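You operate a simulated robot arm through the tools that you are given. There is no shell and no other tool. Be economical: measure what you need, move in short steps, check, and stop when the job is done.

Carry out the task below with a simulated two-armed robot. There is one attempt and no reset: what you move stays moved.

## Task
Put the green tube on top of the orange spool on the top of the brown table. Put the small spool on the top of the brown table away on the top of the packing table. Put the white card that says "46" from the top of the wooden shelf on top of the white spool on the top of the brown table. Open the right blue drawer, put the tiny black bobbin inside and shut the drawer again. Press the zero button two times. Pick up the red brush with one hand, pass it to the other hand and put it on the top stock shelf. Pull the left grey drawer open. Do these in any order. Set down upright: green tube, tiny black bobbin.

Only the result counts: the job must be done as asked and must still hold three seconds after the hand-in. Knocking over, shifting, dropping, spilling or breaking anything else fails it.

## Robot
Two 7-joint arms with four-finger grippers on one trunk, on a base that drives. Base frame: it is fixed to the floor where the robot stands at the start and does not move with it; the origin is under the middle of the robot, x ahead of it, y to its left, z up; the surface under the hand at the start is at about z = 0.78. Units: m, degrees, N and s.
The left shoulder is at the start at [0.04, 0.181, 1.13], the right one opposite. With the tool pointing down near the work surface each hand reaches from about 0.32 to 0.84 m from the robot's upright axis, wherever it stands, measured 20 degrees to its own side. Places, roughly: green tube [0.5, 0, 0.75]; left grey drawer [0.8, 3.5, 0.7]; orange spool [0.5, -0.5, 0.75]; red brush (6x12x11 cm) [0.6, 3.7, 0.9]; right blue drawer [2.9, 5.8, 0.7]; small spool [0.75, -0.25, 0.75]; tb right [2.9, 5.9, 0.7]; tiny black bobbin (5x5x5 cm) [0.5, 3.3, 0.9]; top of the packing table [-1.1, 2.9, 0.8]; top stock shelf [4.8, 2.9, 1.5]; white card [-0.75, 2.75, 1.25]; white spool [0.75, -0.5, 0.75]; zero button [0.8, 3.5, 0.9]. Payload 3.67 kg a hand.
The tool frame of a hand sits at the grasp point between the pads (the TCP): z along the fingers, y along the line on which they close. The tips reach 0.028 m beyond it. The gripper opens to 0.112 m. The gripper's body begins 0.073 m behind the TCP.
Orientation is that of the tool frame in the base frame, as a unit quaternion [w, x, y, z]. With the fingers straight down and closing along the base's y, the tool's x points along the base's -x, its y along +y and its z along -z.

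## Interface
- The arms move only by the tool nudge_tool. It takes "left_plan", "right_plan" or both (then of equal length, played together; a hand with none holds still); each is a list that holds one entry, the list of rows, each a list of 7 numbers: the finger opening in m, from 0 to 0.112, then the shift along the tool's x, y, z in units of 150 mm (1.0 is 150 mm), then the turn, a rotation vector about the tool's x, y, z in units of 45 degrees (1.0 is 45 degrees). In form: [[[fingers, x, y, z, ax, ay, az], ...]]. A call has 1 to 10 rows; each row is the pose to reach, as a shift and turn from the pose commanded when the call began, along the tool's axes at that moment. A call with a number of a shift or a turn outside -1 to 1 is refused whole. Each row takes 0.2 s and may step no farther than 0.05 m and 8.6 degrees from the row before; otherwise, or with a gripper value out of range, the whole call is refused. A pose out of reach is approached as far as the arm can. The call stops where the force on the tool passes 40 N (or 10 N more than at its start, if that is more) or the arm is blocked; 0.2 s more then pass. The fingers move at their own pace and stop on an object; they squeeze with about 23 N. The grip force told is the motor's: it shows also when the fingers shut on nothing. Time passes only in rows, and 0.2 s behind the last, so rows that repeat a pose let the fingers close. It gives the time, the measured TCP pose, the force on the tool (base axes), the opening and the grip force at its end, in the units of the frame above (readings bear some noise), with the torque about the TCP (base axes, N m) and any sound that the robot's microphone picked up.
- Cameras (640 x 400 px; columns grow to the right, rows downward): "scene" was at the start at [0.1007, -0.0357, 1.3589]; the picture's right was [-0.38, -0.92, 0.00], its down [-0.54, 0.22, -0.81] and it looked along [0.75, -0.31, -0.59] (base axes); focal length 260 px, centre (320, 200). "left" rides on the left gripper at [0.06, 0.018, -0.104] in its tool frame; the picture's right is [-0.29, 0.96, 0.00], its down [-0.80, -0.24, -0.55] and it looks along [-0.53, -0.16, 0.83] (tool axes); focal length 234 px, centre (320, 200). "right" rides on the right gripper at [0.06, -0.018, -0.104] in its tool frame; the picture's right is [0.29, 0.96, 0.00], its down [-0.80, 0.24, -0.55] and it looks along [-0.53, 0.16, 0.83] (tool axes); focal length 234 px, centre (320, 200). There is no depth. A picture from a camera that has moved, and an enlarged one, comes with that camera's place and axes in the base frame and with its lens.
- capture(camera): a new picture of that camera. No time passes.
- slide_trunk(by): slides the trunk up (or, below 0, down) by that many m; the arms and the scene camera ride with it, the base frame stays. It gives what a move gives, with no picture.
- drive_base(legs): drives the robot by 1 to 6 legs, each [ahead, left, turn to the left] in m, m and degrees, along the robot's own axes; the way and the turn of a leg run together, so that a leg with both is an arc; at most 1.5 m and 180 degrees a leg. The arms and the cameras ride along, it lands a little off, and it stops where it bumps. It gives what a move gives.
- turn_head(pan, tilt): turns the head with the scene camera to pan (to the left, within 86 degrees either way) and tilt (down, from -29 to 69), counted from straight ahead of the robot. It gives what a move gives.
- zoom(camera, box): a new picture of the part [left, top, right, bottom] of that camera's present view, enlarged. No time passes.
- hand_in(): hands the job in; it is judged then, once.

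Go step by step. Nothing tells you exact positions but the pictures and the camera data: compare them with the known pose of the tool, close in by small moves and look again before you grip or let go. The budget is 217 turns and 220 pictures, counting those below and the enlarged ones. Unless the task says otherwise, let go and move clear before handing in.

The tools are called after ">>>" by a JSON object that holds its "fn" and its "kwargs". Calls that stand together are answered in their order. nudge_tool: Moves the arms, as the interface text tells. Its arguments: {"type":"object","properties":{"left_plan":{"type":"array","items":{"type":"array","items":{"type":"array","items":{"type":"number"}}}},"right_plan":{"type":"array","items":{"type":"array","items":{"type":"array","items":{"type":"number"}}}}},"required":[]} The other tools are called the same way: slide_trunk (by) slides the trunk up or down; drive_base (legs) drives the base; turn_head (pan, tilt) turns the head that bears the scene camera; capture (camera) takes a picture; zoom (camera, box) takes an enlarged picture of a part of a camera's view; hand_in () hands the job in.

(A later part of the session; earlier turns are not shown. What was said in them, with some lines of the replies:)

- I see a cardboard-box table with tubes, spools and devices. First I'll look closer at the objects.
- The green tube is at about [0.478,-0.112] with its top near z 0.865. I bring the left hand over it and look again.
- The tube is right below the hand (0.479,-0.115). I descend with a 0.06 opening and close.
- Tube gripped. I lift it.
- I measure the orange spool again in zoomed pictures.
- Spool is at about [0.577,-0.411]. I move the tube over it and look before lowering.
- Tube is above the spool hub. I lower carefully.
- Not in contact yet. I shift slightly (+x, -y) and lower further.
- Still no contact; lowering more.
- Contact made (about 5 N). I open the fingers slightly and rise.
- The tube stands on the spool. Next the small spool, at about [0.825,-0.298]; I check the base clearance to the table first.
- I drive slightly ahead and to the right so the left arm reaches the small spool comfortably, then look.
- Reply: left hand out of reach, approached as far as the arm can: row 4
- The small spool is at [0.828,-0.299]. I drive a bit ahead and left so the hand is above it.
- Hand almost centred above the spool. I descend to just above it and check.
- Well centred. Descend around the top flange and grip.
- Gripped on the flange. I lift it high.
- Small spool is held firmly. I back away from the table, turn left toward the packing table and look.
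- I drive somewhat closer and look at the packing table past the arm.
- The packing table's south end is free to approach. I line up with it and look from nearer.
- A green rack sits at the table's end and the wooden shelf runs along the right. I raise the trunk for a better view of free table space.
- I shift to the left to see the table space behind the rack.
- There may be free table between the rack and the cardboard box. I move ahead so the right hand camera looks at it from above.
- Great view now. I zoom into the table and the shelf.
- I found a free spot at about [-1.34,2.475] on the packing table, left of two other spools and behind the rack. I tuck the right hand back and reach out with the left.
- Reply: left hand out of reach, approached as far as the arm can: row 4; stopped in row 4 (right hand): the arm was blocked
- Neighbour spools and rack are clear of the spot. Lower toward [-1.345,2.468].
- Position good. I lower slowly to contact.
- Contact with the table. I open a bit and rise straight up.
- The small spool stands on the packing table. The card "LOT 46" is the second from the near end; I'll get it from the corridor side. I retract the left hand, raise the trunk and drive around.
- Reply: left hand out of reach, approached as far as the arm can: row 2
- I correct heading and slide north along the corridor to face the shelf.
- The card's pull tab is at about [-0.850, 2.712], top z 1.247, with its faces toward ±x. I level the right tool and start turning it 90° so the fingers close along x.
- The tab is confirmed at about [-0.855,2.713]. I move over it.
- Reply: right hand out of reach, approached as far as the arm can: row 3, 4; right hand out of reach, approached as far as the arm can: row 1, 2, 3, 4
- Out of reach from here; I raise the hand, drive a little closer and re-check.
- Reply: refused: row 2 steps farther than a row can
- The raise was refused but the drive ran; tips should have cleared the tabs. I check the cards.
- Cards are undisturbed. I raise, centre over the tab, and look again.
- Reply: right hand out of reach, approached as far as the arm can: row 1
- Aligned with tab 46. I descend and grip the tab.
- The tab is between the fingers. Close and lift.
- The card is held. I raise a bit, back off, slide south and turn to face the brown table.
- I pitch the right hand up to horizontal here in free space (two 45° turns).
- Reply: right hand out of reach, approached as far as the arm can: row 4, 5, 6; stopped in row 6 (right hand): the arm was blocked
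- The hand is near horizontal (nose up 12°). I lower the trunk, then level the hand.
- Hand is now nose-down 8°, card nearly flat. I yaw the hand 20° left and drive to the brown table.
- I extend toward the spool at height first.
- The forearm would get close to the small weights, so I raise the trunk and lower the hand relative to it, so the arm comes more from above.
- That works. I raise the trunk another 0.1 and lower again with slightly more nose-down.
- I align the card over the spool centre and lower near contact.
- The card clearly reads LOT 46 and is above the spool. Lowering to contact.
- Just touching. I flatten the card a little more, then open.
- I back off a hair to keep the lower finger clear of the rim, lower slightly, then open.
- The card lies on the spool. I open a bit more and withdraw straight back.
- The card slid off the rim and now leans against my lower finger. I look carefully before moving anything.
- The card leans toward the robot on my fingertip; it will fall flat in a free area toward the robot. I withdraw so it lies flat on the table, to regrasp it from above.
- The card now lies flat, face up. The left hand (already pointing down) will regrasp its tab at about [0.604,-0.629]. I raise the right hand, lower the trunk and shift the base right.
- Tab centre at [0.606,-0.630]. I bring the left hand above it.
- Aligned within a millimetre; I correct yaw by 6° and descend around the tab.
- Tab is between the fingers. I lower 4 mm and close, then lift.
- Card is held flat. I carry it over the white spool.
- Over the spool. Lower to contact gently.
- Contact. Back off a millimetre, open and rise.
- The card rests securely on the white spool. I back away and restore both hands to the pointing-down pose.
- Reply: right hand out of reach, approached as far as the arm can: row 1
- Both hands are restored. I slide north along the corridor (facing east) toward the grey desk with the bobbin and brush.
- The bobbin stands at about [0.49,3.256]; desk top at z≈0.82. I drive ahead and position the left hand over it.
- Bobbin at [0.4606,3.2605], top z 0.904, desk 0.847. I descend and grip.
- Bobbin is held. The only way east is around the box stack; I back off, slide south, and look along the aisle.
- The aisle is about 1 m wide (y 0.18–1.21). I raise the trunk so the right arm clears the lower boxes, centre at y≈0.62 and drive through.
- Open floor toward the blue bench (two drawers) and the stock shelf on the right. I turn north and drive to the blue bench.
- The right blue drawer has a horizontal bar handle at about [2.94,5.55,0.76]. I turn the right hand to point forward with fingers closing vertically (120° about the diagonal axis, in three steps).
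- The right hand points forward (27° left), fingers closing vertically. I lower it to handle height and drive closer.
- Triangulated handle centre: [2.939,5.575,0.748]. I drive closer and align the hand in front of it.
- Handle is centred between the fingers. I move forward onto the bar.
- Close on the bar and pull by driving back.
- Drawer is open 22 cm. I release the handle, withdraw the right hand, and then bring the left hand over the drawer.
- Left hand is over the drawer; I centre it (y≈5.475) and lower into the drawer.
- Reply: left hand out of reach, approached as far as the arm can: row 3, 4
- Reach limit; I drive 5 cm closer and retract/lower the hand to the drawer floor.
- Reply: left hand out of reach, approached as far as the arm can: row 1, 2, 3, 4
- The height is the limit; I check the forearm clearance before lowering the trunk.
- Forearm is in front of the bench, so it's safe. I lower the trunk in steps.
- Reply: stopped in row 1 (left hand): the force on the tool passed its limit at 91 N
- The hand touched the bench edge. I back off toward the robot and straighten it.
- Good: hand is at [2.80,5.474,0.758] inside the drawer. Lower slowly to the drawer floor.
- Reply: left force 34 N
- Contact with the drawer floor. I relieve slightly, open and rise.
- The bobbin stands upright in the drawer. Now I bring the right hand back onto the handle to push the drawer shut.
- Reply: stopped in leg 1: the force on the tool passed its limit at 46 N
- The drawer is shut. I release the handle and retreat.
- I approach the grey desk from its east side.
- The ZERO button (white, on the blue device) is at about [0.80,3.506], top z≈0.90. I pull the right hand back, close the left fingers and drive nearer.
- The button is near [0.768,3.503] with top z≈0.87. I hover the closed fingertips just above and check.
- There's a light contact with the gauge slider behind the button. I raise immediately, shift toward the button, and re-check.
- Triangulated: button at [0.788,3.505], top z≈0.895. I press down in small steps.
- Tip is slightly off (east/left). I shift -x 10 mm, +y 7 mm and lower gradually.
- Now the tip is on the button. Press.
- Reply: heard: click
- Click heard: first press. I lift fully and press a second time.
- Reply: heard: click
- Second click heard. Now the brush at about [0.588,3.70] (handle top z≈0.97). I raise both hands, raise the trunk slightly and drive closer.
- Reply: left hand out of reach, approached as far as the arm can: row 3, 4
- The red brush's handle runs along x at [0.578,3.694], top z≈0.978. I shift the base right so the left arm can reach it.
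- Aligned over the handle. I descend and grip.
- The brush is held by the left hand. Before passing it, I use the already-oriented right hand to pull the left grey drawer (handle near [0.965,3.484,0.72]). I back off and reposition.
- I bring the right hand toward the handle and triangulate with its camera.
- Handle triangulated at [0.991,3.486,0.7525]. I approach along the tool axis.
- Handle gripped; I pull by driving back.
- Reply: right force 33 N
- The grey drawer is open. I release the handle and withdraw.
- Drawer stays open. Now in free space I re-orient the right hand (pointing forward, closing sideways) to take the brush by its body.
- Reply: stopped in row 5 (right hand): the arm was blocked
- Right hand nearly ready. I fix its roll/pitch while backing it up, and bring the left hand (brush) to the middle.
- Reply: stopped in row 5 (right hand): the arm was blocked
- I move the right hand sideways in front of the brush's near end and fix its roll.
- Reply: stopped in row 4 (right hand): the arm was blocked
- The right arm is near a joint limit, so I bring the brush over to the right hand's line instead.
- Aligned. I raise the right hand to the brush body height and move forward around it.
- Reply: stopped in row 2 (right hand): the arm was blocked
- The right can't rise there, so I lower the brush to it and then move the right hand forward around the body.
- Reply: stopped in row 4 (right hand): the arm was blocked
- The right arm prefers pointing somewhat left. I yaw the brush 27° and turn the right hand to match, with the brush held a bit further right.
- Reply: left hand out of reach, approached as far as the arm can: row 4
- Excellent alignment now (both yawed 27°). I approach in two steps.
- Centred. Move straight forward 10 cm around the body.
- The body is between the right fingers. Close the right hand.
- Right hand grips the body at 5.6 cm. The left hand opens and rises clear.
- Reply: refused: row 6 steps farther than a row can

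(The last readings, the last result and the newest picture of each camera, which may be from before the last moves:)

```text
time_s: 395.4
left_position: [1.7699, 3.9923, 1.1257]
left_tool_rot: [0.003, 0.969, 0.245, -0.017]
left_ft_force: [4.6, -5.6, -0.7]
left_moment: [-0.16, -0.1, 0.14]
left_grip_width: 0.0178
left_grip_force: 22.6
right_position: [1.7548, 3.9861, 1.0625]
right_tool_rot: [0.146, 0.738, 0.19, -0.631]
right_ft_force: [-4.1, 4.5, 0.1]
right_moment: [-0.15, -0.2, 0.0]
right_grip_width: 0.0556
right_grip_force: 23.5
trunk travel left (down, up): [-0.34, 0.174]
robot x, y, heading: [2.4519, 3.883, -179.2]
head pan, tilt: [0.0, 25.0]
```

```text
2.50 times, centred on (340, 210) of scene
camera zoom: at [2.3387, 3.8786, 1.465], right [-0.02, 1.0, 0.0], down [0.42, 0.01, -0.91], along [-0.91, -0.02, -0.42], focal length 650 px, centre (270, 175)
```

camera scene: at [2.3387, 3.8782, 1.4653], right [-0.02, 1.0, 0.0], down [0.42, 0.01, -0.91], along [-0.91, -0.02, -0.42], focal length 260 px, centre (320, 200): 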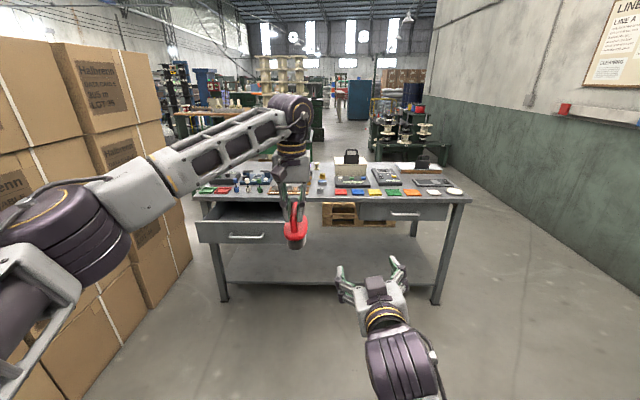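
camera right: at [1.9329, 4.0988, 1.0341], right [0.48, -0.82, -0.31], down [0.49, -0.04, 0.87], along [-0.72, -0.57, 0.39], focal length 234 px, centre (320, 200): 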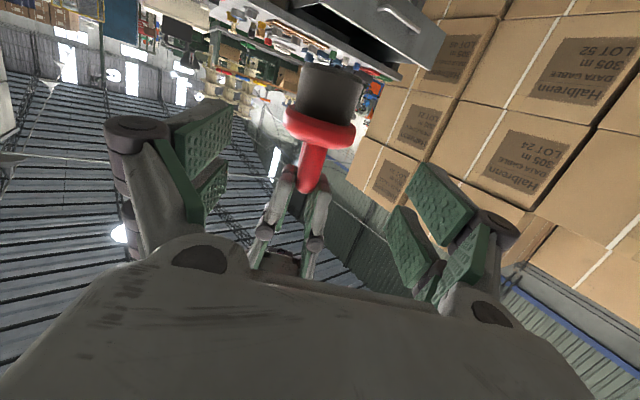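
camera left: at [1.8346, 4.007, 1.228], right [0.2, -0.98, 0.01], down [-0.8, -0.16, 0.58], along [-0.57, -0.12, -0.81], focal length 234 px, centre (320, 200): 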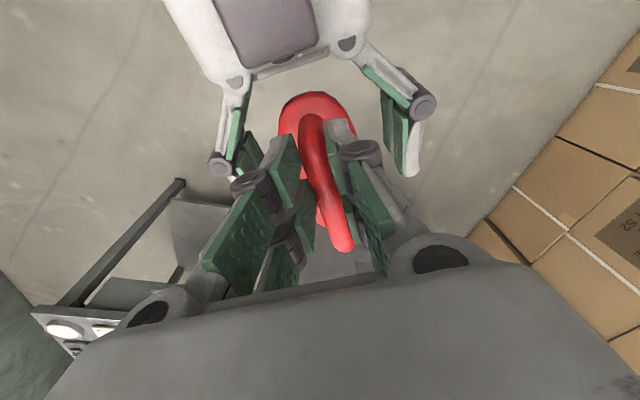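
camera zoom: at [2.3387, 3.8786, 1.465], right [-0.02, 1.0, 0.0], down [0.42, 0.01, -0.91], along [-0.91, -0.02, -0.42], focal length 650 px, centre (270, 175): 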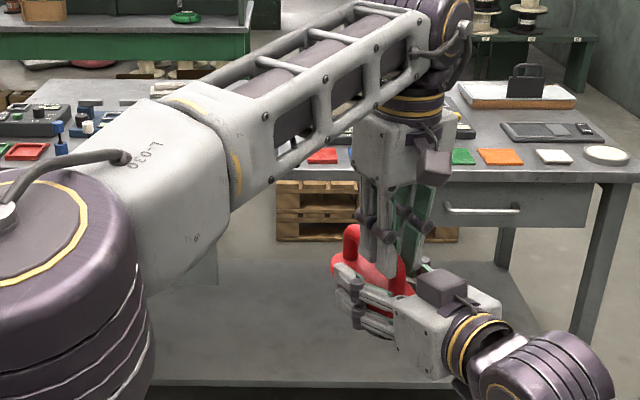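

>>> {"fn": "nudge_tool", "kwargs": {"left_plan": [[[0.05, 0, 0, 0, 0, 0, 0], [0.05, 0, 0, 0, 0, 0, 0], [0.05, 0, 0, -0.2, 0, 0, 0], [0.05, 0, 0, -0.45, 0, 0, 0], [0.05, 0, 0.15, -0.7, 0, 0, 0], [0.05, 0, 0.4, -0.85, 0, 0, 0], [0.05, 0, 0.65, -0.85, 0, 0, 0], [0.05, 0, 0.9, -0.85, 0, 0, 0]]]}}

>>> {"fn": "capture", "kwargs": {"camera": "scene"}}

```text
time_s: 397.2
left_position: [1.8412, 3.8754, 1.2522]
left_tool_rot: [0.003, 0.969, 0.245, -0.019]
left_ft_force: [-0.9, -0.1, 0.8]
left_moment: [0.04, 0.02, 0.0]
left_grip_width: 0.0501
left_grip_force: 0.2
left hand out of reach, approached as far as the arm can: row 4
right_position: [1.7579, 3.9859, 1.0635]
right_tool_rot: [0.146, 0.737, 0.19, -0.632]
right_ft_force: [0.7, 0.5, 0.2]
right_moment: [0.0, -0.03, 0.02]
right_grip_width: 0.0557
right_grip_force: 22.8
trunk travel left (down, up): [-0.34, 0.174]
robot x, y, heading: [2.4518, 3.8831, -179.0]
head pan, tilt: [0.0, 25.0]
```

```text
35 pictures are left
camera scene: at [2.3404, 3.8786, 1.4652], right [-0.02, 1.0, 0.0], down [0.42, 0.01, -0.91], along [-0.91, -0.02, -0.42], focal length 260 px, centre (320, 200)
```

scene: 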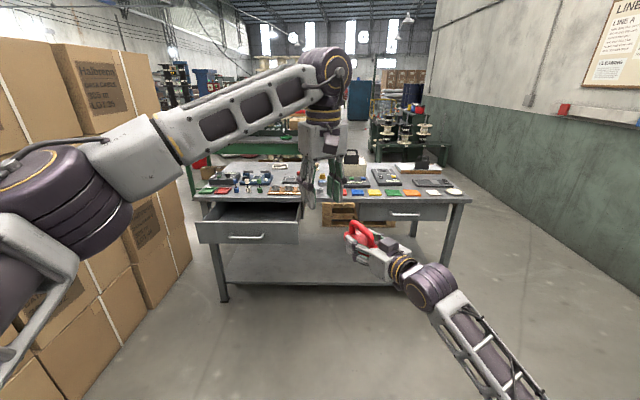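

The brush has been passed to the right hand. I turn around toward the stock shelf, raise the trunk and look.

>>> {"fn": "drive_base", "kwargs": {"legs": [[0.0, 0, 90], [0, 0, 90], [0.6, -0.8, 0]]}}

>>> {"fn": "slide_trunk", "kwargs": {"by": 0.17}}

>>> {"fn": "turn_head", "kwargs": {"pan": -15, "tilt": 5}}

>>> {"fn": "capture", "kwargs": {"camera": "scene"}}

```text
time_s: 410.9
left_position: [3.687, 3.115, 1.2522]
left_tool_rot: [0.017, -0.247, 0.969, 0.003]
left_ft_force: [0.4, 0.4, -0.5]
left_moment: [0.0, -0.01, 0.0]
left_grip_width: 0.05
left_grip_force: 0.1
right_position: [3.7702, 3.0057, 1.0633]
right_tool_rot: [0.631, -0.192, 0.737, 0.148]
right_ft_force: [-0.4, -0.5, -1.2]
right_moment: [-0.04, 0.01, 0.02]
right_grip_width: 0.0558
right_grip_force: 22.7
trunk travel left (down, up): [-0.34, 0.174]
robot x, y, heading: [3.0716, 3.1027, 1.5]
head pan, tilt: [0.0, 25.0]
```

```text
time_s: 412.8
left_position: [3.6878, 3.1145, 1.4219]
left_tool_rot: [0.017, -0.247, 0.969, 0.003]
left_ft_force: [-0.1, -0.7, -0.5]
left_moment: [0.01, 0.0, -0.01]
left_grip_width: 0.0499
left_grip_force: 0.1
right_position: [3.7705, 3.0053, 1.2324]
right_tool_rot: [0.631, -0.192, 0.737, 0.148]
right_ft_force: [-0.7, 0.5, -1.5]
right_moment: [0.0, -0.01, -0.01]
right_grip_width: 0.0556
right_grip_force: 22.8
trunk travel left (down, up): [-0.51, 0.004]
robot x, y, heading: [3.077, 3.1068, 1.1]
head pan, tilt: [0.0, 25.0]
```

```text
time_s: 413.6
left_position: [3.688, 3.1152, 1.4218]
left_tool_rot: [0.018, -0.248, 0.969, 0.003]
left_ft_force: [0.3, 0.4, 0.5]
left_moment: [-0.03, 0.02, 0.01]
left_grip_width: 0.0501
left_grip_force: 0.0
right_position: [3.7709, 3.0063, 1.2327]
right_tool_rot: [0.631, -0.192, 0.737, 0.148]
right_ft_force: [0.7, -0.3, -1.9]
right_moment: [0.0, 0.01, 0.02]
right_grip_width: 0.0557
right_grip_force: 23.1
trunk travel left (down, up): [-0.51, 0.004]
robot x, y, heading: [3.0742, 3.1038, 1.4]
head pan, tilt: [-15.0, 5.0]
```

```text
34 pictures are left
camera scene: at [3.1832, 3.0819, 1.6676], right [-0.24, -0.97, 0.0], down [-0.09, 0.02, -1.0], along [0.97, -0.23, -0.09], focal length 260 px, centre (320, 200)
```

scene: 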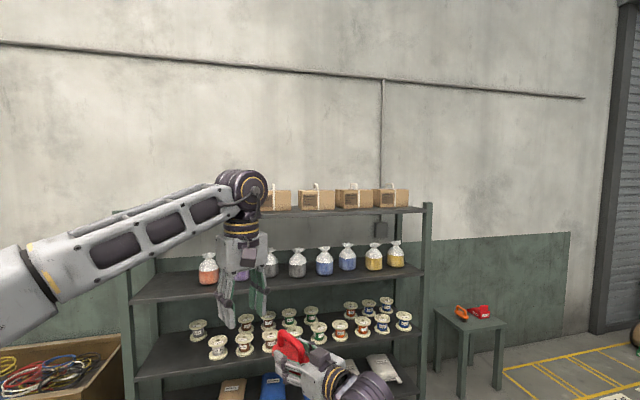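

The top shelf's left (north) part, y≈3.1–3.65, seems free. I drive closer and move the left arm aside for a better look.

>>> {"fn": "drive_base", "kwargs": {"legs": [[0.45, 0.35, -1.4]]}}

>>> {"fn": "nudge_tool", "kwargs": {"left_plan": [[[0.05, 0.2, 0.2, 0.1, 0, 0, 0], [0.05, 0.4, 0.4, 0.2, 0, 0, 0], [0.05, 0.6, 0.6, 0.3, 0, 0, 0], [0.05, 0.8, 0.8, 0.4, 0, 0, 0], [0.05, 0.9, 1.0, 0.5, 0, 0, 0]]]}}

>>> {"fn": "turn_head", "kwargs": {"pan": 0, "tilt": 8}}

>>> {"fn": "capture", "kwargs": {"camera": "scene"}}

```text
time_s: 416.9
left_position: [4.1301, 3.464, 1.423]
left_tool_rot: [0.018, -0.236, 0.972, 0.003]
left_ft_force: [0.3, -0.7, 0.0]
left_moment: [-0.01, 0.0, 0.0]
left_grip_width: 0.05
left_grip_force: 0.0
right_position: [4.2115, 3.3532, 1.2343]
right_tool_rot: [0.633, -0.184, 0.739, 0.141]
right_ft_force: [-0.7, 0.1, -1.0]
right_moment: [-0.01, -0.01, 0.01]
right_grip_width: 0.0558
right_grip_force: 23.2
trunk travel left (down, up): [-0.51, 0.004]
robot x, y, heading: [3.5219, 3.4687, -0.0]
head pan, tilt: [-15.0, 5.0]
```

```text
time_s: 418.1
left_position: [3.9452, 3.544, 1.3483]
left_tool_rot: [0.018, -0.236, 0.971, 0.002]
left_ft_force: [-0.3, 0.1, -0.8]
left_moment: [0.01, 0.01, -0.01]
left_grip_width: 0.0502
left_grip_force: 0.0
right_position: [4.2117, 3.356, 1.2348]
right_tool_rot: [0.633, -0.185, 0.739, 0.141]
right_ft_force: [0.8, -0.3, -0.4]
right_moment: [-0.02, 0.04, -0.02]
right_grip_width: 0.0559
right_grip_force: 23.2
trunk travel left (down, up): [-0.51, 0.004]
robot x, y, heading: [3.5153, 3.4687, 0.0]
head pan, tilt: [-15.0, 5.0]
```

```text
time_s: 418.8
left_position: [3.9464, 3.5413, 1.3475]
left_tool_rot: [0.017, -0.236, 0.972, 0.003]
left_ft_force: [0.1, -0.3, -0.3]
left_moment: [0.0, 0.0, 0.03]
left_grip_width: 0.0497
left_grip_force: 0.1
right_position: [4.2131, 3.3556, 1.2324]
right_tool_rot: [0.632, -0.184, 0.74, 0.141]
right_ft_force: [-0.5, 0.9, -1.5]
right_moment: [-0.03, 0.01, 0.06]
right_grip_width: 0.0557
right_grip_force: 23.1
trunk travel left (down, up): [-0.51, 0.004]
robot x, y, heading: [3.5179, 3.4732, 0.3]
head pan, tilt: [0.0, 8.0]
```

```text
33 pictures are left
camera scene: at [3.6307, 3.4667, 1.6628], right [0.0, -1.0, 0.0], down [-0.14, 0.0, -0.99], along [0.99, 0.0, -0.14], focal length 260 px, centre (320, 200)
```

scene: 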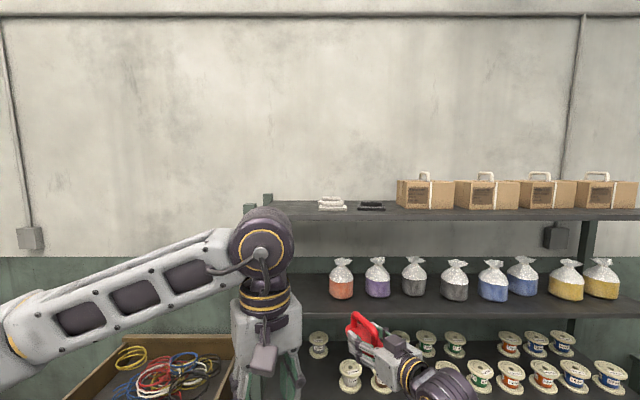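

>>> {"fn": "zoom", "kwargs": {"camera": "scene", "box": [230, 180, 430, 240]}}

```text
3.20 times, centred on (330, 210) of scene
camera zoom: at [3.6307, 3.4667, 1.6628], right [0.0, -1.0, 0.0], down [-0.14, 0.0, -0.99], along [0.99, 0.0, -0.14], focal length 832 px, centre (288, 168)
```

zoom: 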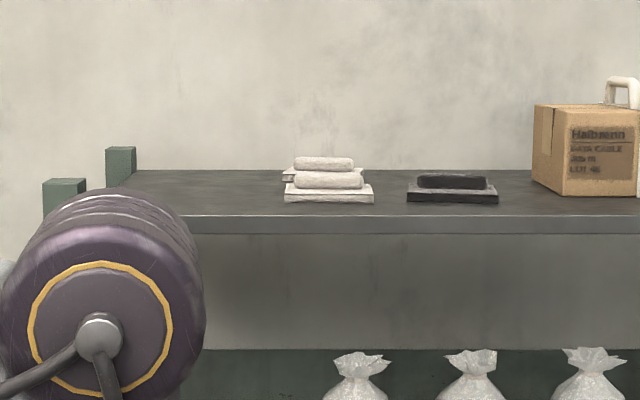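

I raise the right hand with the brush to above shelf height.

>>> {"fn": "nudge_tool", "kwargs": {"right_plan": [[[0.02, -0.25, -0.006, -0.04, 0, 0, 0], [0.02, -0.5, -0.012, -0.08, 0, 0, 0], [0.02, -0.75, -0.018, -0.12, 0, 0, 0], [0.02, -0.987, -0.024, -0.163, 0, 0, 0]]]}}

>>> {"fn": "nudge_tool", "kwargs": {"right_plan": [[[0.02, -0.25, -0.006, -0.04, 0, 0, 0], [0.02, -0.5, -0.012, -0.08, 0, 0, 0], [0.02, -0.75, -0.018, -0.12, 0, 0, 0], [0.02, -0.987, -0.024, -0.163, 0, 0, 0]]]}}

>>> {"fn": "capture", "kwargs": {"camera": "scene"}}

```text
time_s: 419.8
left_position: [3.947, 3.542, 1.3466]
left_tool_rot: [0.018, -0.236, 0.972, 0.003]
left_ft_force: [0.3, 0.5, 0.0]
left_moment: [0.0, -0.01, 0.03]
left_grip_width: 0.0496
left_grip_force: 0.2
right_position: [4.2109, 3.3555, 1.3856]
right_tool_rot: [0.632, -0.185, 0.739, 0.141]
right_ft_force: [0.0, 1.0, -2.0]
right_moment: [-0.01, 0.04, -0.02]
right_grip_width: 0.0559
right_grip_force: 22.7
trunk travel left (down, up): [-0.51, 0.004]
robot x, y, heading: [3.5184, 3.4686, 0.3]
head pan, tilt: [0.0, 8.0]
```

```text
time_s: 420.8
left_position: [3.9472, 3.5411, 1.3481]
left_tool_rot: [0.018, -0.236, 0.972, 0.003]
left_ft_force: [0.2, 1.4, -0.4]
left_moment: [-0.02, -0.02, -0.03]
left_grip_width: 0.0501
left_grip_force: 0.0
right_position: [4.2114, 3.3585, 1.5376]
right_tool_rot: [0.632, -0.185, 0.74, 0.141]
right_ft_force: [0.0, -0.6, -1.0]
right_moment: [-0.04, 0.0, -0.04]
right_grip_width: 0.0558
right_grip_force: 23.3
trunk travel left (down, up): [-0.51, 0.004]
robot x, y, heading: [3.5213, 3.4659, 0.1]
head pan, tilt: [0.0, 8.0]
```

```text
31 pictures are left
camera scene: at [3.6303, 3.4676, 1.6629], right [0.0, -1.0, 0.0], down [-0.14, 0.0, -0.99], along [0.99, 0.0, -0.14], focal length 260 px, centre (320, 200)
```

scene: 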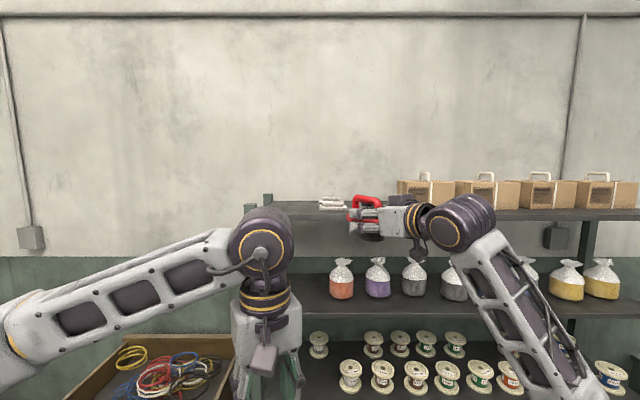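

Raised. I lift 6 cm more, then move the base left/forward a little and measure the shelf by parallax.

>>> {"fn": "nudge_tool", "kwargs": {"right_plan": [[[0.02, -0.2, -0.005, -0.033, 0, 0, 0], [0.02, -0.4, -0.01, -0.066, 0, 0, 0]]]}}

>>> {"fn": "drive_base", "kwargs": {"legs": [[0.1, 0.23, 0]]}}

>>> {"fn": "zoom", "kwargs": {"camera": "scene", "box": [280, 160, 480, 240]}}

>>> {"fn": "capture", "kwargs": {"camera": "right"}}

```text
time_s: 421.4
left_position: [3.947, 3.5421, 1.3478]
left_tool_rot: [0.018, -0.236, 0.972, 0.003]
left_ft_force: [-0.8, 0.4, -0.3]
left_moment: [0.0, -0.01, 0.0]
left_grip_width: 0.0501
left_grip_force: 0.1
right_position: [4.2138, 3.3553, 1.5983]
right_tool_rot: [0.632, -0.185, 0.739, 0.141]
right_ft_force: [0.7, 0.5, -2.7]
right_moment: [0.0, 0.02, -0.02]
right_grip_width: 0.0558
right_grip_force: 22.5
trunk travel left (down, up): [-0.51, 0.004]
robot x, y, heading: [3.5191, 3.4713, 0.0]
head pan, tilt: [0.0, 8.0]
```

```text
time_s: 423.3
left_position: [4.0465, 3.767, 1.3481]
left_tool_rot: [0.018, -0.237, 0.971, 0.003]
left_ft_force: [0.0, 0.3, -0.4]
left_moment: [0.03, 0.0, -0.03]
left_grip_width: 0.05
left_grip_force: 0.1
right_position: [4.3123, 3.5809, 1.5987]
right_tool_rot: [0.633, -0.184, 0.739, 0.142]
right_ft_force: [0.3, 0.0, -0.7]
right_moment: [-0.01, 0.05, 0.04]
right_grip_width: 0.0558
right_grip_force: 23.0
trunk travel left (down, up): [-0.51, 0.004]
robot x, y, heading: [3.6168, 3.6968, 0.4]
head pan, tilt: [0.0, 8.0]
```

```text
3.20 times, centred on (380, 200) of scene
camera zoom: at [3.7295, 3.6926, 1.663], right [0.0, -1.0, 0.0], down [-0.14, 0.0, -0.99], along [0.99, 0.0, -0.14], focal length 832 px, centre (128, 200)
```

zoom: 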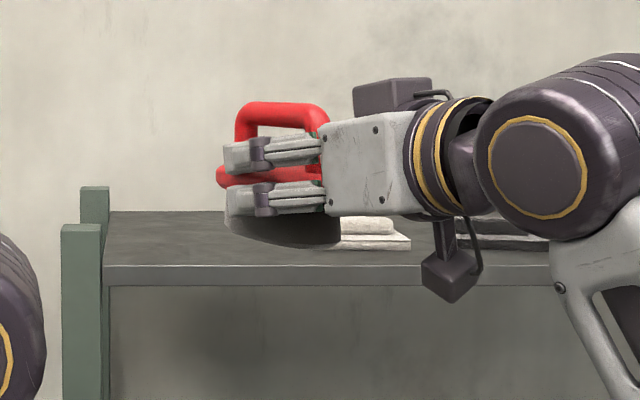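

```text
29 pictures are left
camera right: at [4.2226, 3.5129, 1.5544], right [-0.47, 0.83, -0.31], down [-0.49, 0.04, 0.87], along [0.73, 0.56, 0.39], focal length 234 px, centre (320, 200)
```

right: 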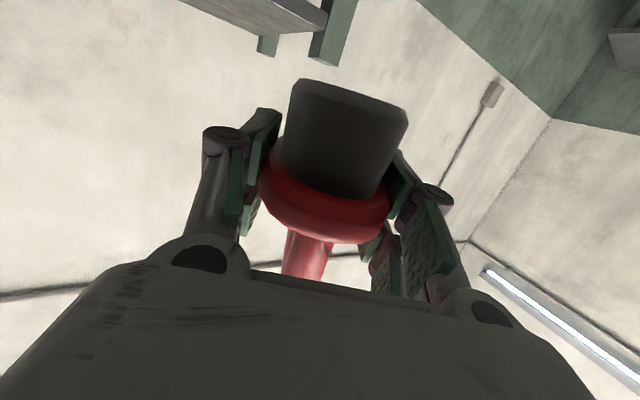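

Shelf top: front edge x≈4.605, z≈1.469; free spot at y≈3.60. I drive forward to bring the brush over it.

>>> {"fn": "drive_base", "kwargs": {"legs": [[0.33, 0.015, -0.4]]}}

>>> {"fn": "capture", "kwargs": {"camera": "scene"}}

```text
time_s: 425.5
left_position: [4.3777, 3.7811, 1.3503]
left_tool_rot: [0.019, -0.233, 0.972, 0.002]
left_ft_force: [-0.4, 0.5, -0.2]
left_moment: [-0.01, -0.01, 0.01]
left_grip_width: 0.0497
left_grip_force: 0.0
right_position: [4.6427, 3.5939, 1.5991]
right_tool_rot: [0.634, -0.183, 0.738, 0.14]
right_ft_force: [-0.4, -0.3, -1.3]
right_moment: [-0.02, 0.0, 0.0]
right_grip_width: 0.0558
right_grip_force: 23.1
trunk travel left (down, up): [-0.51, 0.004]
robot x, y, heading: [3.9511, 3.7101, -0.4]
head pan, tilt: [0.0, 8.0]
```

```text
28 pictures are left
camera scene: at [4.0601, 3.7097, 1.6631], right [0.0, -1.0, 0.0], down [-0.14, 0.0, -0.99], along [0.99, 0.0, -0.14], focal length 260 px, centre (320, 200)
```

scene: 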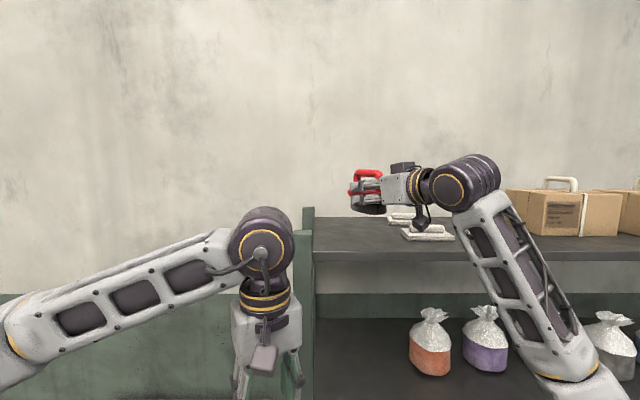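

>>> {"fn": "zoom", "kwargs": {"camera": "scene", "box": [290, 150, 490, 280]}}

```text
3.08 times, centred on (390, 215) of scene
camera zoom: at [4.0601, 3.7097, 1.6631], right [0.0, -1.0, 0.0], down [-0.14, 0.0, -0.99], along [0.99, 0.0, -0.14], focal length 800 px, centre (105, 154)
```

zoom: 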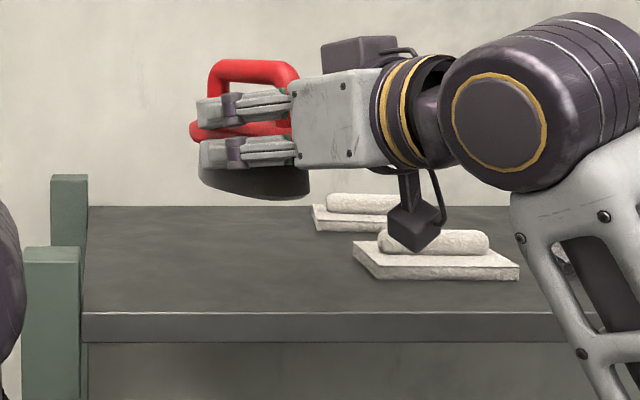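

Shelf edge refined: x≈4.625, z≈1.465. I move the brush in and partly down.

>>> {"fn": "nudge_tool", "kwargs": {"right_plan": [[[0.02, 0.0, -0.06, 0.16, 0, 0, 0], [0.02, 0.09, -0.125, 0.34, 0, 0, 0], [0.02, 0.2, -0.125, 0.36, 0, 0, 0], [0.02, 0.281, -0.125, 0.371, 0, 0, 0]]]}}

>>> {"fn": "zoom", "kwargs": {"camera": "scene", "box": [290, 150, 490, 280]}}

```text
time_s: 426.5
left_position: [4.3795, 3.7821, 1.3478]
left_tool_rot: [0.018, -0.233, 0.972, 0.003]
left_ft_force: [-0.1, -0.2, -0.5]
left_moment: [0.04, -0.01, 0.01]
left_grip_width: 0.0501
left_grip_force: 0.0
right_position: [4.6975, 3.6002, 1.546]
right_tool_rot: [0.633, -0.183, 0.739, 0.14]
right_ft_force: [0.5, 0.1, -1.9]
right_moment: [0.02, 0.03, -0.01]
right_grip_width: 0.0558
right_grip_force: 22.9
trunk travel left (down, up): [-0.51, 0.004]
robot x, y, heading: [3.9502, 3.7155, -0.3]
head pan, tilt: [0.0, 8.0]
```

```text
3.08 times, centred on (390, 215) of scene
camera zoom: at [4.0627, 3.7095, 1.6629], right [0.0, -1.0, 0.0], down [-0.14, 0.0, -0.99], along [0.99, 0.0, -0.14], focal length 800 px, centre (105, 154)
```

zoom: 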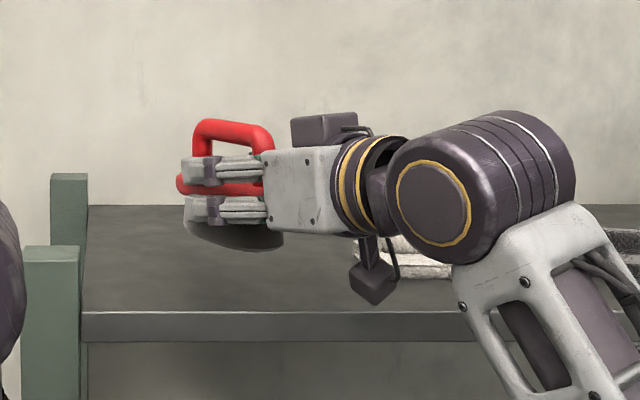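

The hand camera hangs low, so I shift back 2.5 cm to keep it in front of the shelf edge, then lower.

>>> {"fn": "nudge_tool", "kwargs": {"right_plan": [[[0.02, 0.0, 0.08, -0.16, 0, 0, 0], [0.02, 0.06, 0.08, -0.15, 0, 0, 0], [0.02, 0.12, 0.08, -0.137, 0, 0, 0]]]}}

>>> {"fn": "nudge_tool", "kwargs": {"right_plan": [[[0.02, 0.03, 0, 0.005, 0, 0, 0], [0.02, 0.06, 0, 0.01, 0, 0, 0], [0.02, 0.08, 0, 0.013, 0, 0, 0], [0.02, 0.08, 0, 0.013, 0, 0, 0]]]}}

>>> {"fn": "zoom", "kwargs": {"camera": "scene", "box": [290, 150, 490, 280]}}

```text
time_s: 427.3
left_position: [4.3792, 3.7822, 1.348]
left_tool_rot: [0.018, -0.233, 0.972, 0.003]
left_ft_force: [-0.2, 0.7, 0.0]
left_moment: [-0.01, 0.0, 0.02]
left_grip_width: 0.0499
left_grip_force: 0.0
right_position: [4.6727, 3.5987, 1.5322]
right_tool_rot: [0.631, -0.182, 0.741, 0.139]
right_ft_force: [1.1, 0.5, -2.1]
right_moment: [-0.03, 0.0, 0.01]
right_grip_width: 0.0559
right_grip_force: 22.7
trunk travel left (down, up): [-0.51, 0.004]
robot x, y, heading: [3.9479, 3.7166, -0.3]
head pan, tilt: [0.0, 8.0]
```

```text
time_s: 428.3
left_position: [4.3802, 3.7822, 1.3482]
left_tool_rot: [0.018, -0.233, 0.972, 0.002]
left_ft_force: [0.3, 0.1, -0.7]
left_moment: [0.0, 0.01, -0.04]
left_grip_width: 0.0498
left_grip_force: 0.1
right_position: [4.6707, 3.5995, 1.5221]
right_tool_rot: [0.633, -0.183, 0.739, 0.14]
right_ft_force: [0.2, -0.5, -1.7]
right_moment: [-0.01, 0.05, -0.03]
right_grip_width: 0.0559
right_grip_force: 22.6
trunk travel left (down, up): [-0.51, 0.004]
robot x, y, heading: [3.9469, 3.7118, -0.4]
head pan, tilt: [0.0, 8.0]
```

```text
3.08 times, centred on (390, 215) of scene
camera zoom: at [4.063, 3.7097, 1.6629], right [0.0, -1.0, 0.0], down [-0.14, 0.0, -0.99], along [0.99, 0.0, -0.14], focal length 800 px, centre (105, 154)
```

zoom: 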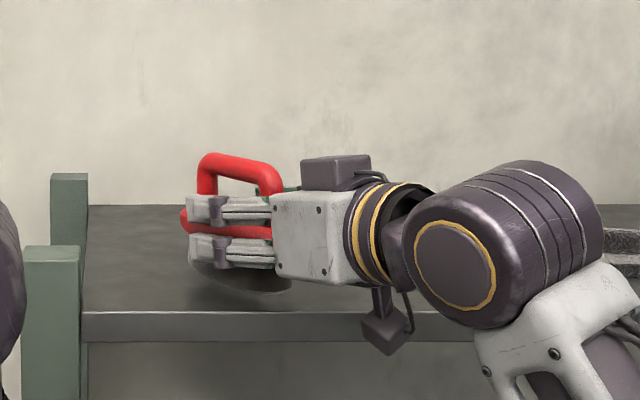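

Almost there. Lower in small steps to contact.

>>> {"fn": "nudge_tool", "kwargs": {"right_plan": [[[0.02, 0.02, 0, 0.003, 0, 0, 0], [0.02, 0.04, 0, 0.006, 0, 0, 0], [0.02, 0.04, 0, 0.006, 0, 0, 0]]]}}

```text
time_s: 429.1
left_position: [4.3783, 3.7827, 1.3474]
left_tool_rot: [0.018, -0.233, 0.972, 0.003]
left_ft_force: [0.3, 0.1, 0.3]
left_moment: [-0.01, 0.02, -0.01]
left_grip_width: 0.0498
left_grip_force: 0.0
right_position: [4.6727, 3.5971, 1.5136]
right_tool_rot: [0.633, -0.182, 0.74, 0.139]
right_ft_force: [0.2, -0.3, -1.6]
right_moment: [-0.03, 0.03, -0.04]
right_grip_width: 0.056
right_grip_force: 23.4
trunk travel left (down, up): [-0.51, 0.004]
robot x, y, heading: [3.9533, 3.7096, -0.2]
head pan, tilt: [0.0, 8.0]
```

>>> {"fn": "nudge_tool", "kwargs": {"right_plan": [[[0.02, 0.02, 0, 0.003, 0, 0, 0], [0.02, 0.035, 0, 0.006, 0, 0, 0], [0.02, 0.035, 0, 0.006, 0, 0, 0]]]}}

>>> {"fn": "zoom", "kwargs": {"camera": "scene", "box": [320, 190, 420, 260]}}

```text
time_s: 429.9
left_position: [4.3794, 3.7814, 1.3481]
left_tool_rot: [0.019, -0.233, 0.972, 0.002]
left_ft_force: [0.5, 0.5, -0.3]
left_moment: [-0.01, 0.02, 0.0]
left_grip_width: 0.0498
left_grip_force: 0.1
right_position: [4.6721, 3.5985, 1.5101]
right_tool_rot: [0.633, -0.182, 0.739, 0.139]
right_ft_force: [-0.3, 0.1, -2.4]
right_moment: [-0.04, 0.03, 0.02]
right_grip_width: 0.0557
right_grip_force: 23.0
trunk travel left (down, up): [-0.51, 0.004]
robot x, y, heading: [3.9512, 3.7149, 0.0]
head pan, tilt: [0.0, 8.0]
```

```text
5.71 times, centred on (370, 225) of scene
camera zoom: at [4.0629, 3.7098, 1.6629], right [0.0, -1.0, 0.0], down [-0.14, 0.0, -0.99], along [0.99, 0.0, -0.14], focal length 1485 px, centre (34, 57)
```

zoom: 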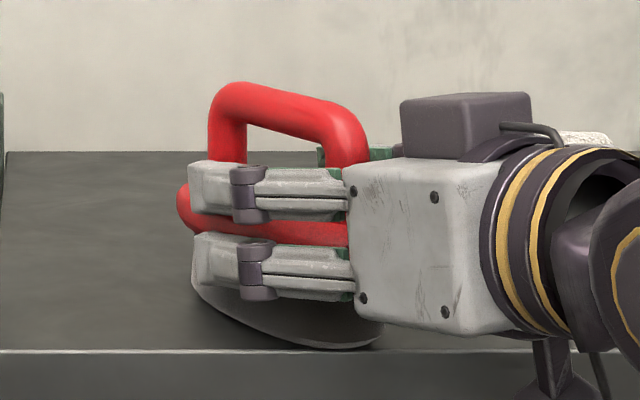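

>>> {"fn": "nudge_tool", "kwargs": {"right_plan": [[[0.02, 0.015, 0, 0.002, 0, 0, 0], [0.02, 0.03, 0, 0.005, 0, 0, 0], [0.02, 0.045, 0, 0.007, 0, 0, 0], [0.02, 0.045, 0, 0.007, 0, 0, 0]]]}}

```text
time_s: 430.9
left_position: [4.3776, 3.7818, 1.348]
left_tool_rot: [0.018, -0.234, 0.972, 0.003]
left_ft_force: [0.4, -0.1, -0.4]
left_moment: [-0.01, -0.03, 0.02]
left_grip_width: 0.0498
left_grip_force: 0.0
right_position: [4.6706, 3.5957, 1.5042]
right_tool_rot: [0.635, -0.182, 0.738, 0.14]
right_ft_force: [5.1, -1.6, 18.8]
right_moment: [0.55, -0.32, -0.1]
right_grip_width: 0.0562
right_grip_force: 23.5
trunk travel left (down, up): [-0.51, 0.004]
robot x, y, heading: [3.9506, 3.7137, -0.2]
head pan, tilt: [0.0, 8.0]
```

Contact. I open the fingers and retreat along the hand axis.

>>> {"fn": "nudge_tool", "kwargs": {"right_plan": [[[0.02, -0.01, 0, 0, 0, 0, 0], [0.1, -0.01, 0, 0, 0, 0, 0], [0.1, -0.01, 0, 0, 0, 0, 0], [0.1, -0.01, 0, -0.15, 0, 0, 0], [0.1, -0.01, 0, -0.4, 0, 0, 0], [0.1, -0.01, 0, -0.7, 0, 0, 0], [0.1, -0.01, 0, -1.0, 0, 0, 0]]]}}

>>> {"fn": "capture", "kwargs": {"camera": "scene"}}

```text
time_s: 432.5
left_position: [4.3783, 3.7814, 1.3481]
left_tool_rot: [0.018, -0.233, 0.972, 0.003]
left_ft_force: [-1.1, -0.7, -0.4]
left_moment: [0.06, -0.02, -0.03]
left_grip_width: 0.0498
left_grip_force: 0.0
right_position: [4.5355, 3.5353, 1.5287]
right_tool_rot: [0.634, -0.182, 0.739, 0.14]
right_ft_force: [-0.1, -0.5, -0.2]
right_moment: [0.05, 0.02, 0.02]
right_grip_width: 0.1001
right_grip_force: 0.6
trunk travel left (down, up): [-0.51, 0.004]
robot x, y, heading: [3.9488, 3.7113, 0.0]
head pan, tilt: [0.0, 8.0]
```

```text
23 pictures are left
camera scene: at [4.0608, 3.7084, 1.663], right [0.0, -1.0, 0.0], down [-0.14, 0.0, -0.99], along [0.99, 0.0, -0.14], focal length 260 px, centre (320, 200)
```

scene: 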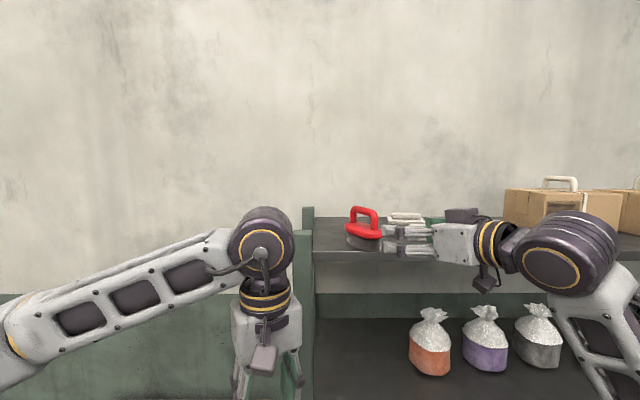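

The brush stands on the top shelf. I back away and verify.

>>> {"fn": "drive_base", "kwargs": {"legs": [[-0.5, 0, 0]]}}

>>> {"fn": "zoom", "kwargs": {"camera": "scene", "box": [260, 170, 460, 260]}}

```text
time_s: 435.5
left_position: [3.8913, 3.7832, 1.3471]
left_tool_rot: [0.018, -0.235, 0.972, 0.003]
left_ft_force: [-0.2, -0.3, -0.4]
left_moment: [0.02, 0.0, -0.02]
left_grip_width: 0.0497
left_grip_force: 0.2
right_position: [4.0498, 3.5387, 1.5267]
right_tool_rot: [0.632, -0.184, 0.739, 0.141]
right_ft_force: [0.1, 1.4, 0.0]
right_moment: [-0.03, 0.01, 0.01]
right_grip_width: 0.0999
right_grip_force: 0.0
trunk travel left (down, up): [-0.51, 0.004]
robot x, y, heading: [3.4589, 3.7144, -0.2]
head pan, tilt: [0.0, 8.0]
```

```text
3.20 times, centred on (360, 215) of scene
camera zoom: at [3.5737, 3.7106, 1.6627], right [0.0, -1.0, 0.0], down [-0.14, 0.0, -0.99], along [0.99, 0.0, -0.14], focal length 832 px, centre (192, 152)
```

zoom: 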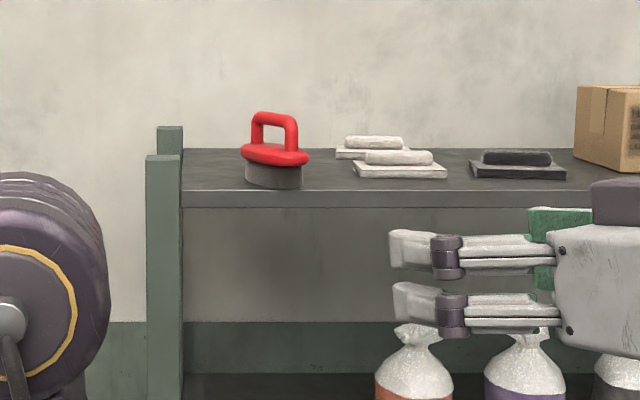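

The brush is well placed. A last check of the blue drawer.

>>> {"fn": "turn_head", "kwargs": {"pan": 80, "tilt": 20}}

>>> {"fn": "capture", "kwargs": {"camera": "scene"}}

```text
time_s: 437.0
left_position: [3.8884, 3.7844, 1.3478]
left_tool_rot: [0.019, -0.235, 0.972, 0.003]
left_ft_force: [-1.1, -0.8, 0.1]
left_moment: [0.0, -0.01, 0.0]
left_grip_width: 0.0498
left_grip_force: 0.1
right_position: [4.0471, 3.5396, 1.5283]
right_tool_rot: [0.633, -0.183, 0.739, 0.14]
right_ft_force: [-0.5, -0.1, -0.3]
right_moment: [-0.01, 0.03, 0.01]
right_grip_width: 0.1
right_grip_force: 0.0
trunk travel left (down, up): [-0.51, 0.004]
robot x, y, heading: [3.4572, 3.713, -0.1]
head pan, tilt: [80.0, 20.0]
```

```text
21 pictures are left
camera scene: at [3.4954, 3.8023, 1.6434], right [0.98, -0.17, 0.0], down [-0.06, -0.34, -0.94], along [0.16, 0.93, -0.34], focal length 260 px, centre (320, 200)
```

scene: 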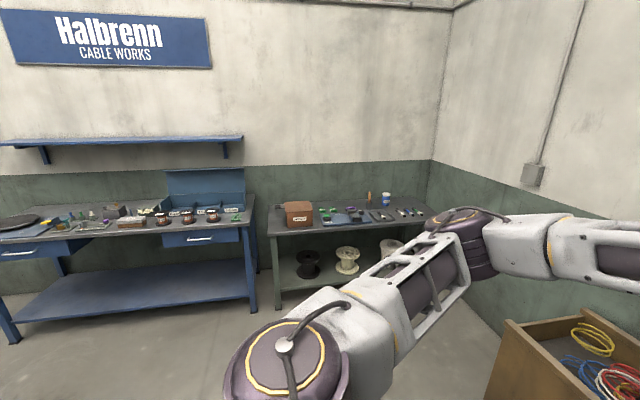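

The blue drawer is shut and both hands are empty and clear. All tasks are done, so I hand in.

>>> {"fn": "hand_in", "kwargs": {}}

```text
The job is handed in.
```

I did all seven tasks and handed the job in. I did not look at the brown-table items, the packing table or the grey drawer again just before handing in.

- **Green tube:** it stands upright on the orange spool.
- **Small spool:** it is on the packing table, in the free spot behind the rack.
- **Card "46":** it lies flat on the white spool. My first try at placing it slipped off onto the brown table, so I picked it up again and set it down properly.
- **Tiny black bobbin:** I set it upright in the right blue drawer and pushed the drawer shut. While lowering it, the left hand bumped the edge of the blue bench, and I saw nothing moved. I could not see inside after closing, so I have not confirmed the bobbin is still standing.
- **Zero button:** I pressed it twice and heard a click each time. Before that, my fingertips lightly touched the slider on the same gauge, and it did not appear to move.
- **Red brush:** I picked it up with the left hand, passed it to the right, and it now stands on the top stock shelf.
- **Left grey drawer:** it is open about 25 cm.
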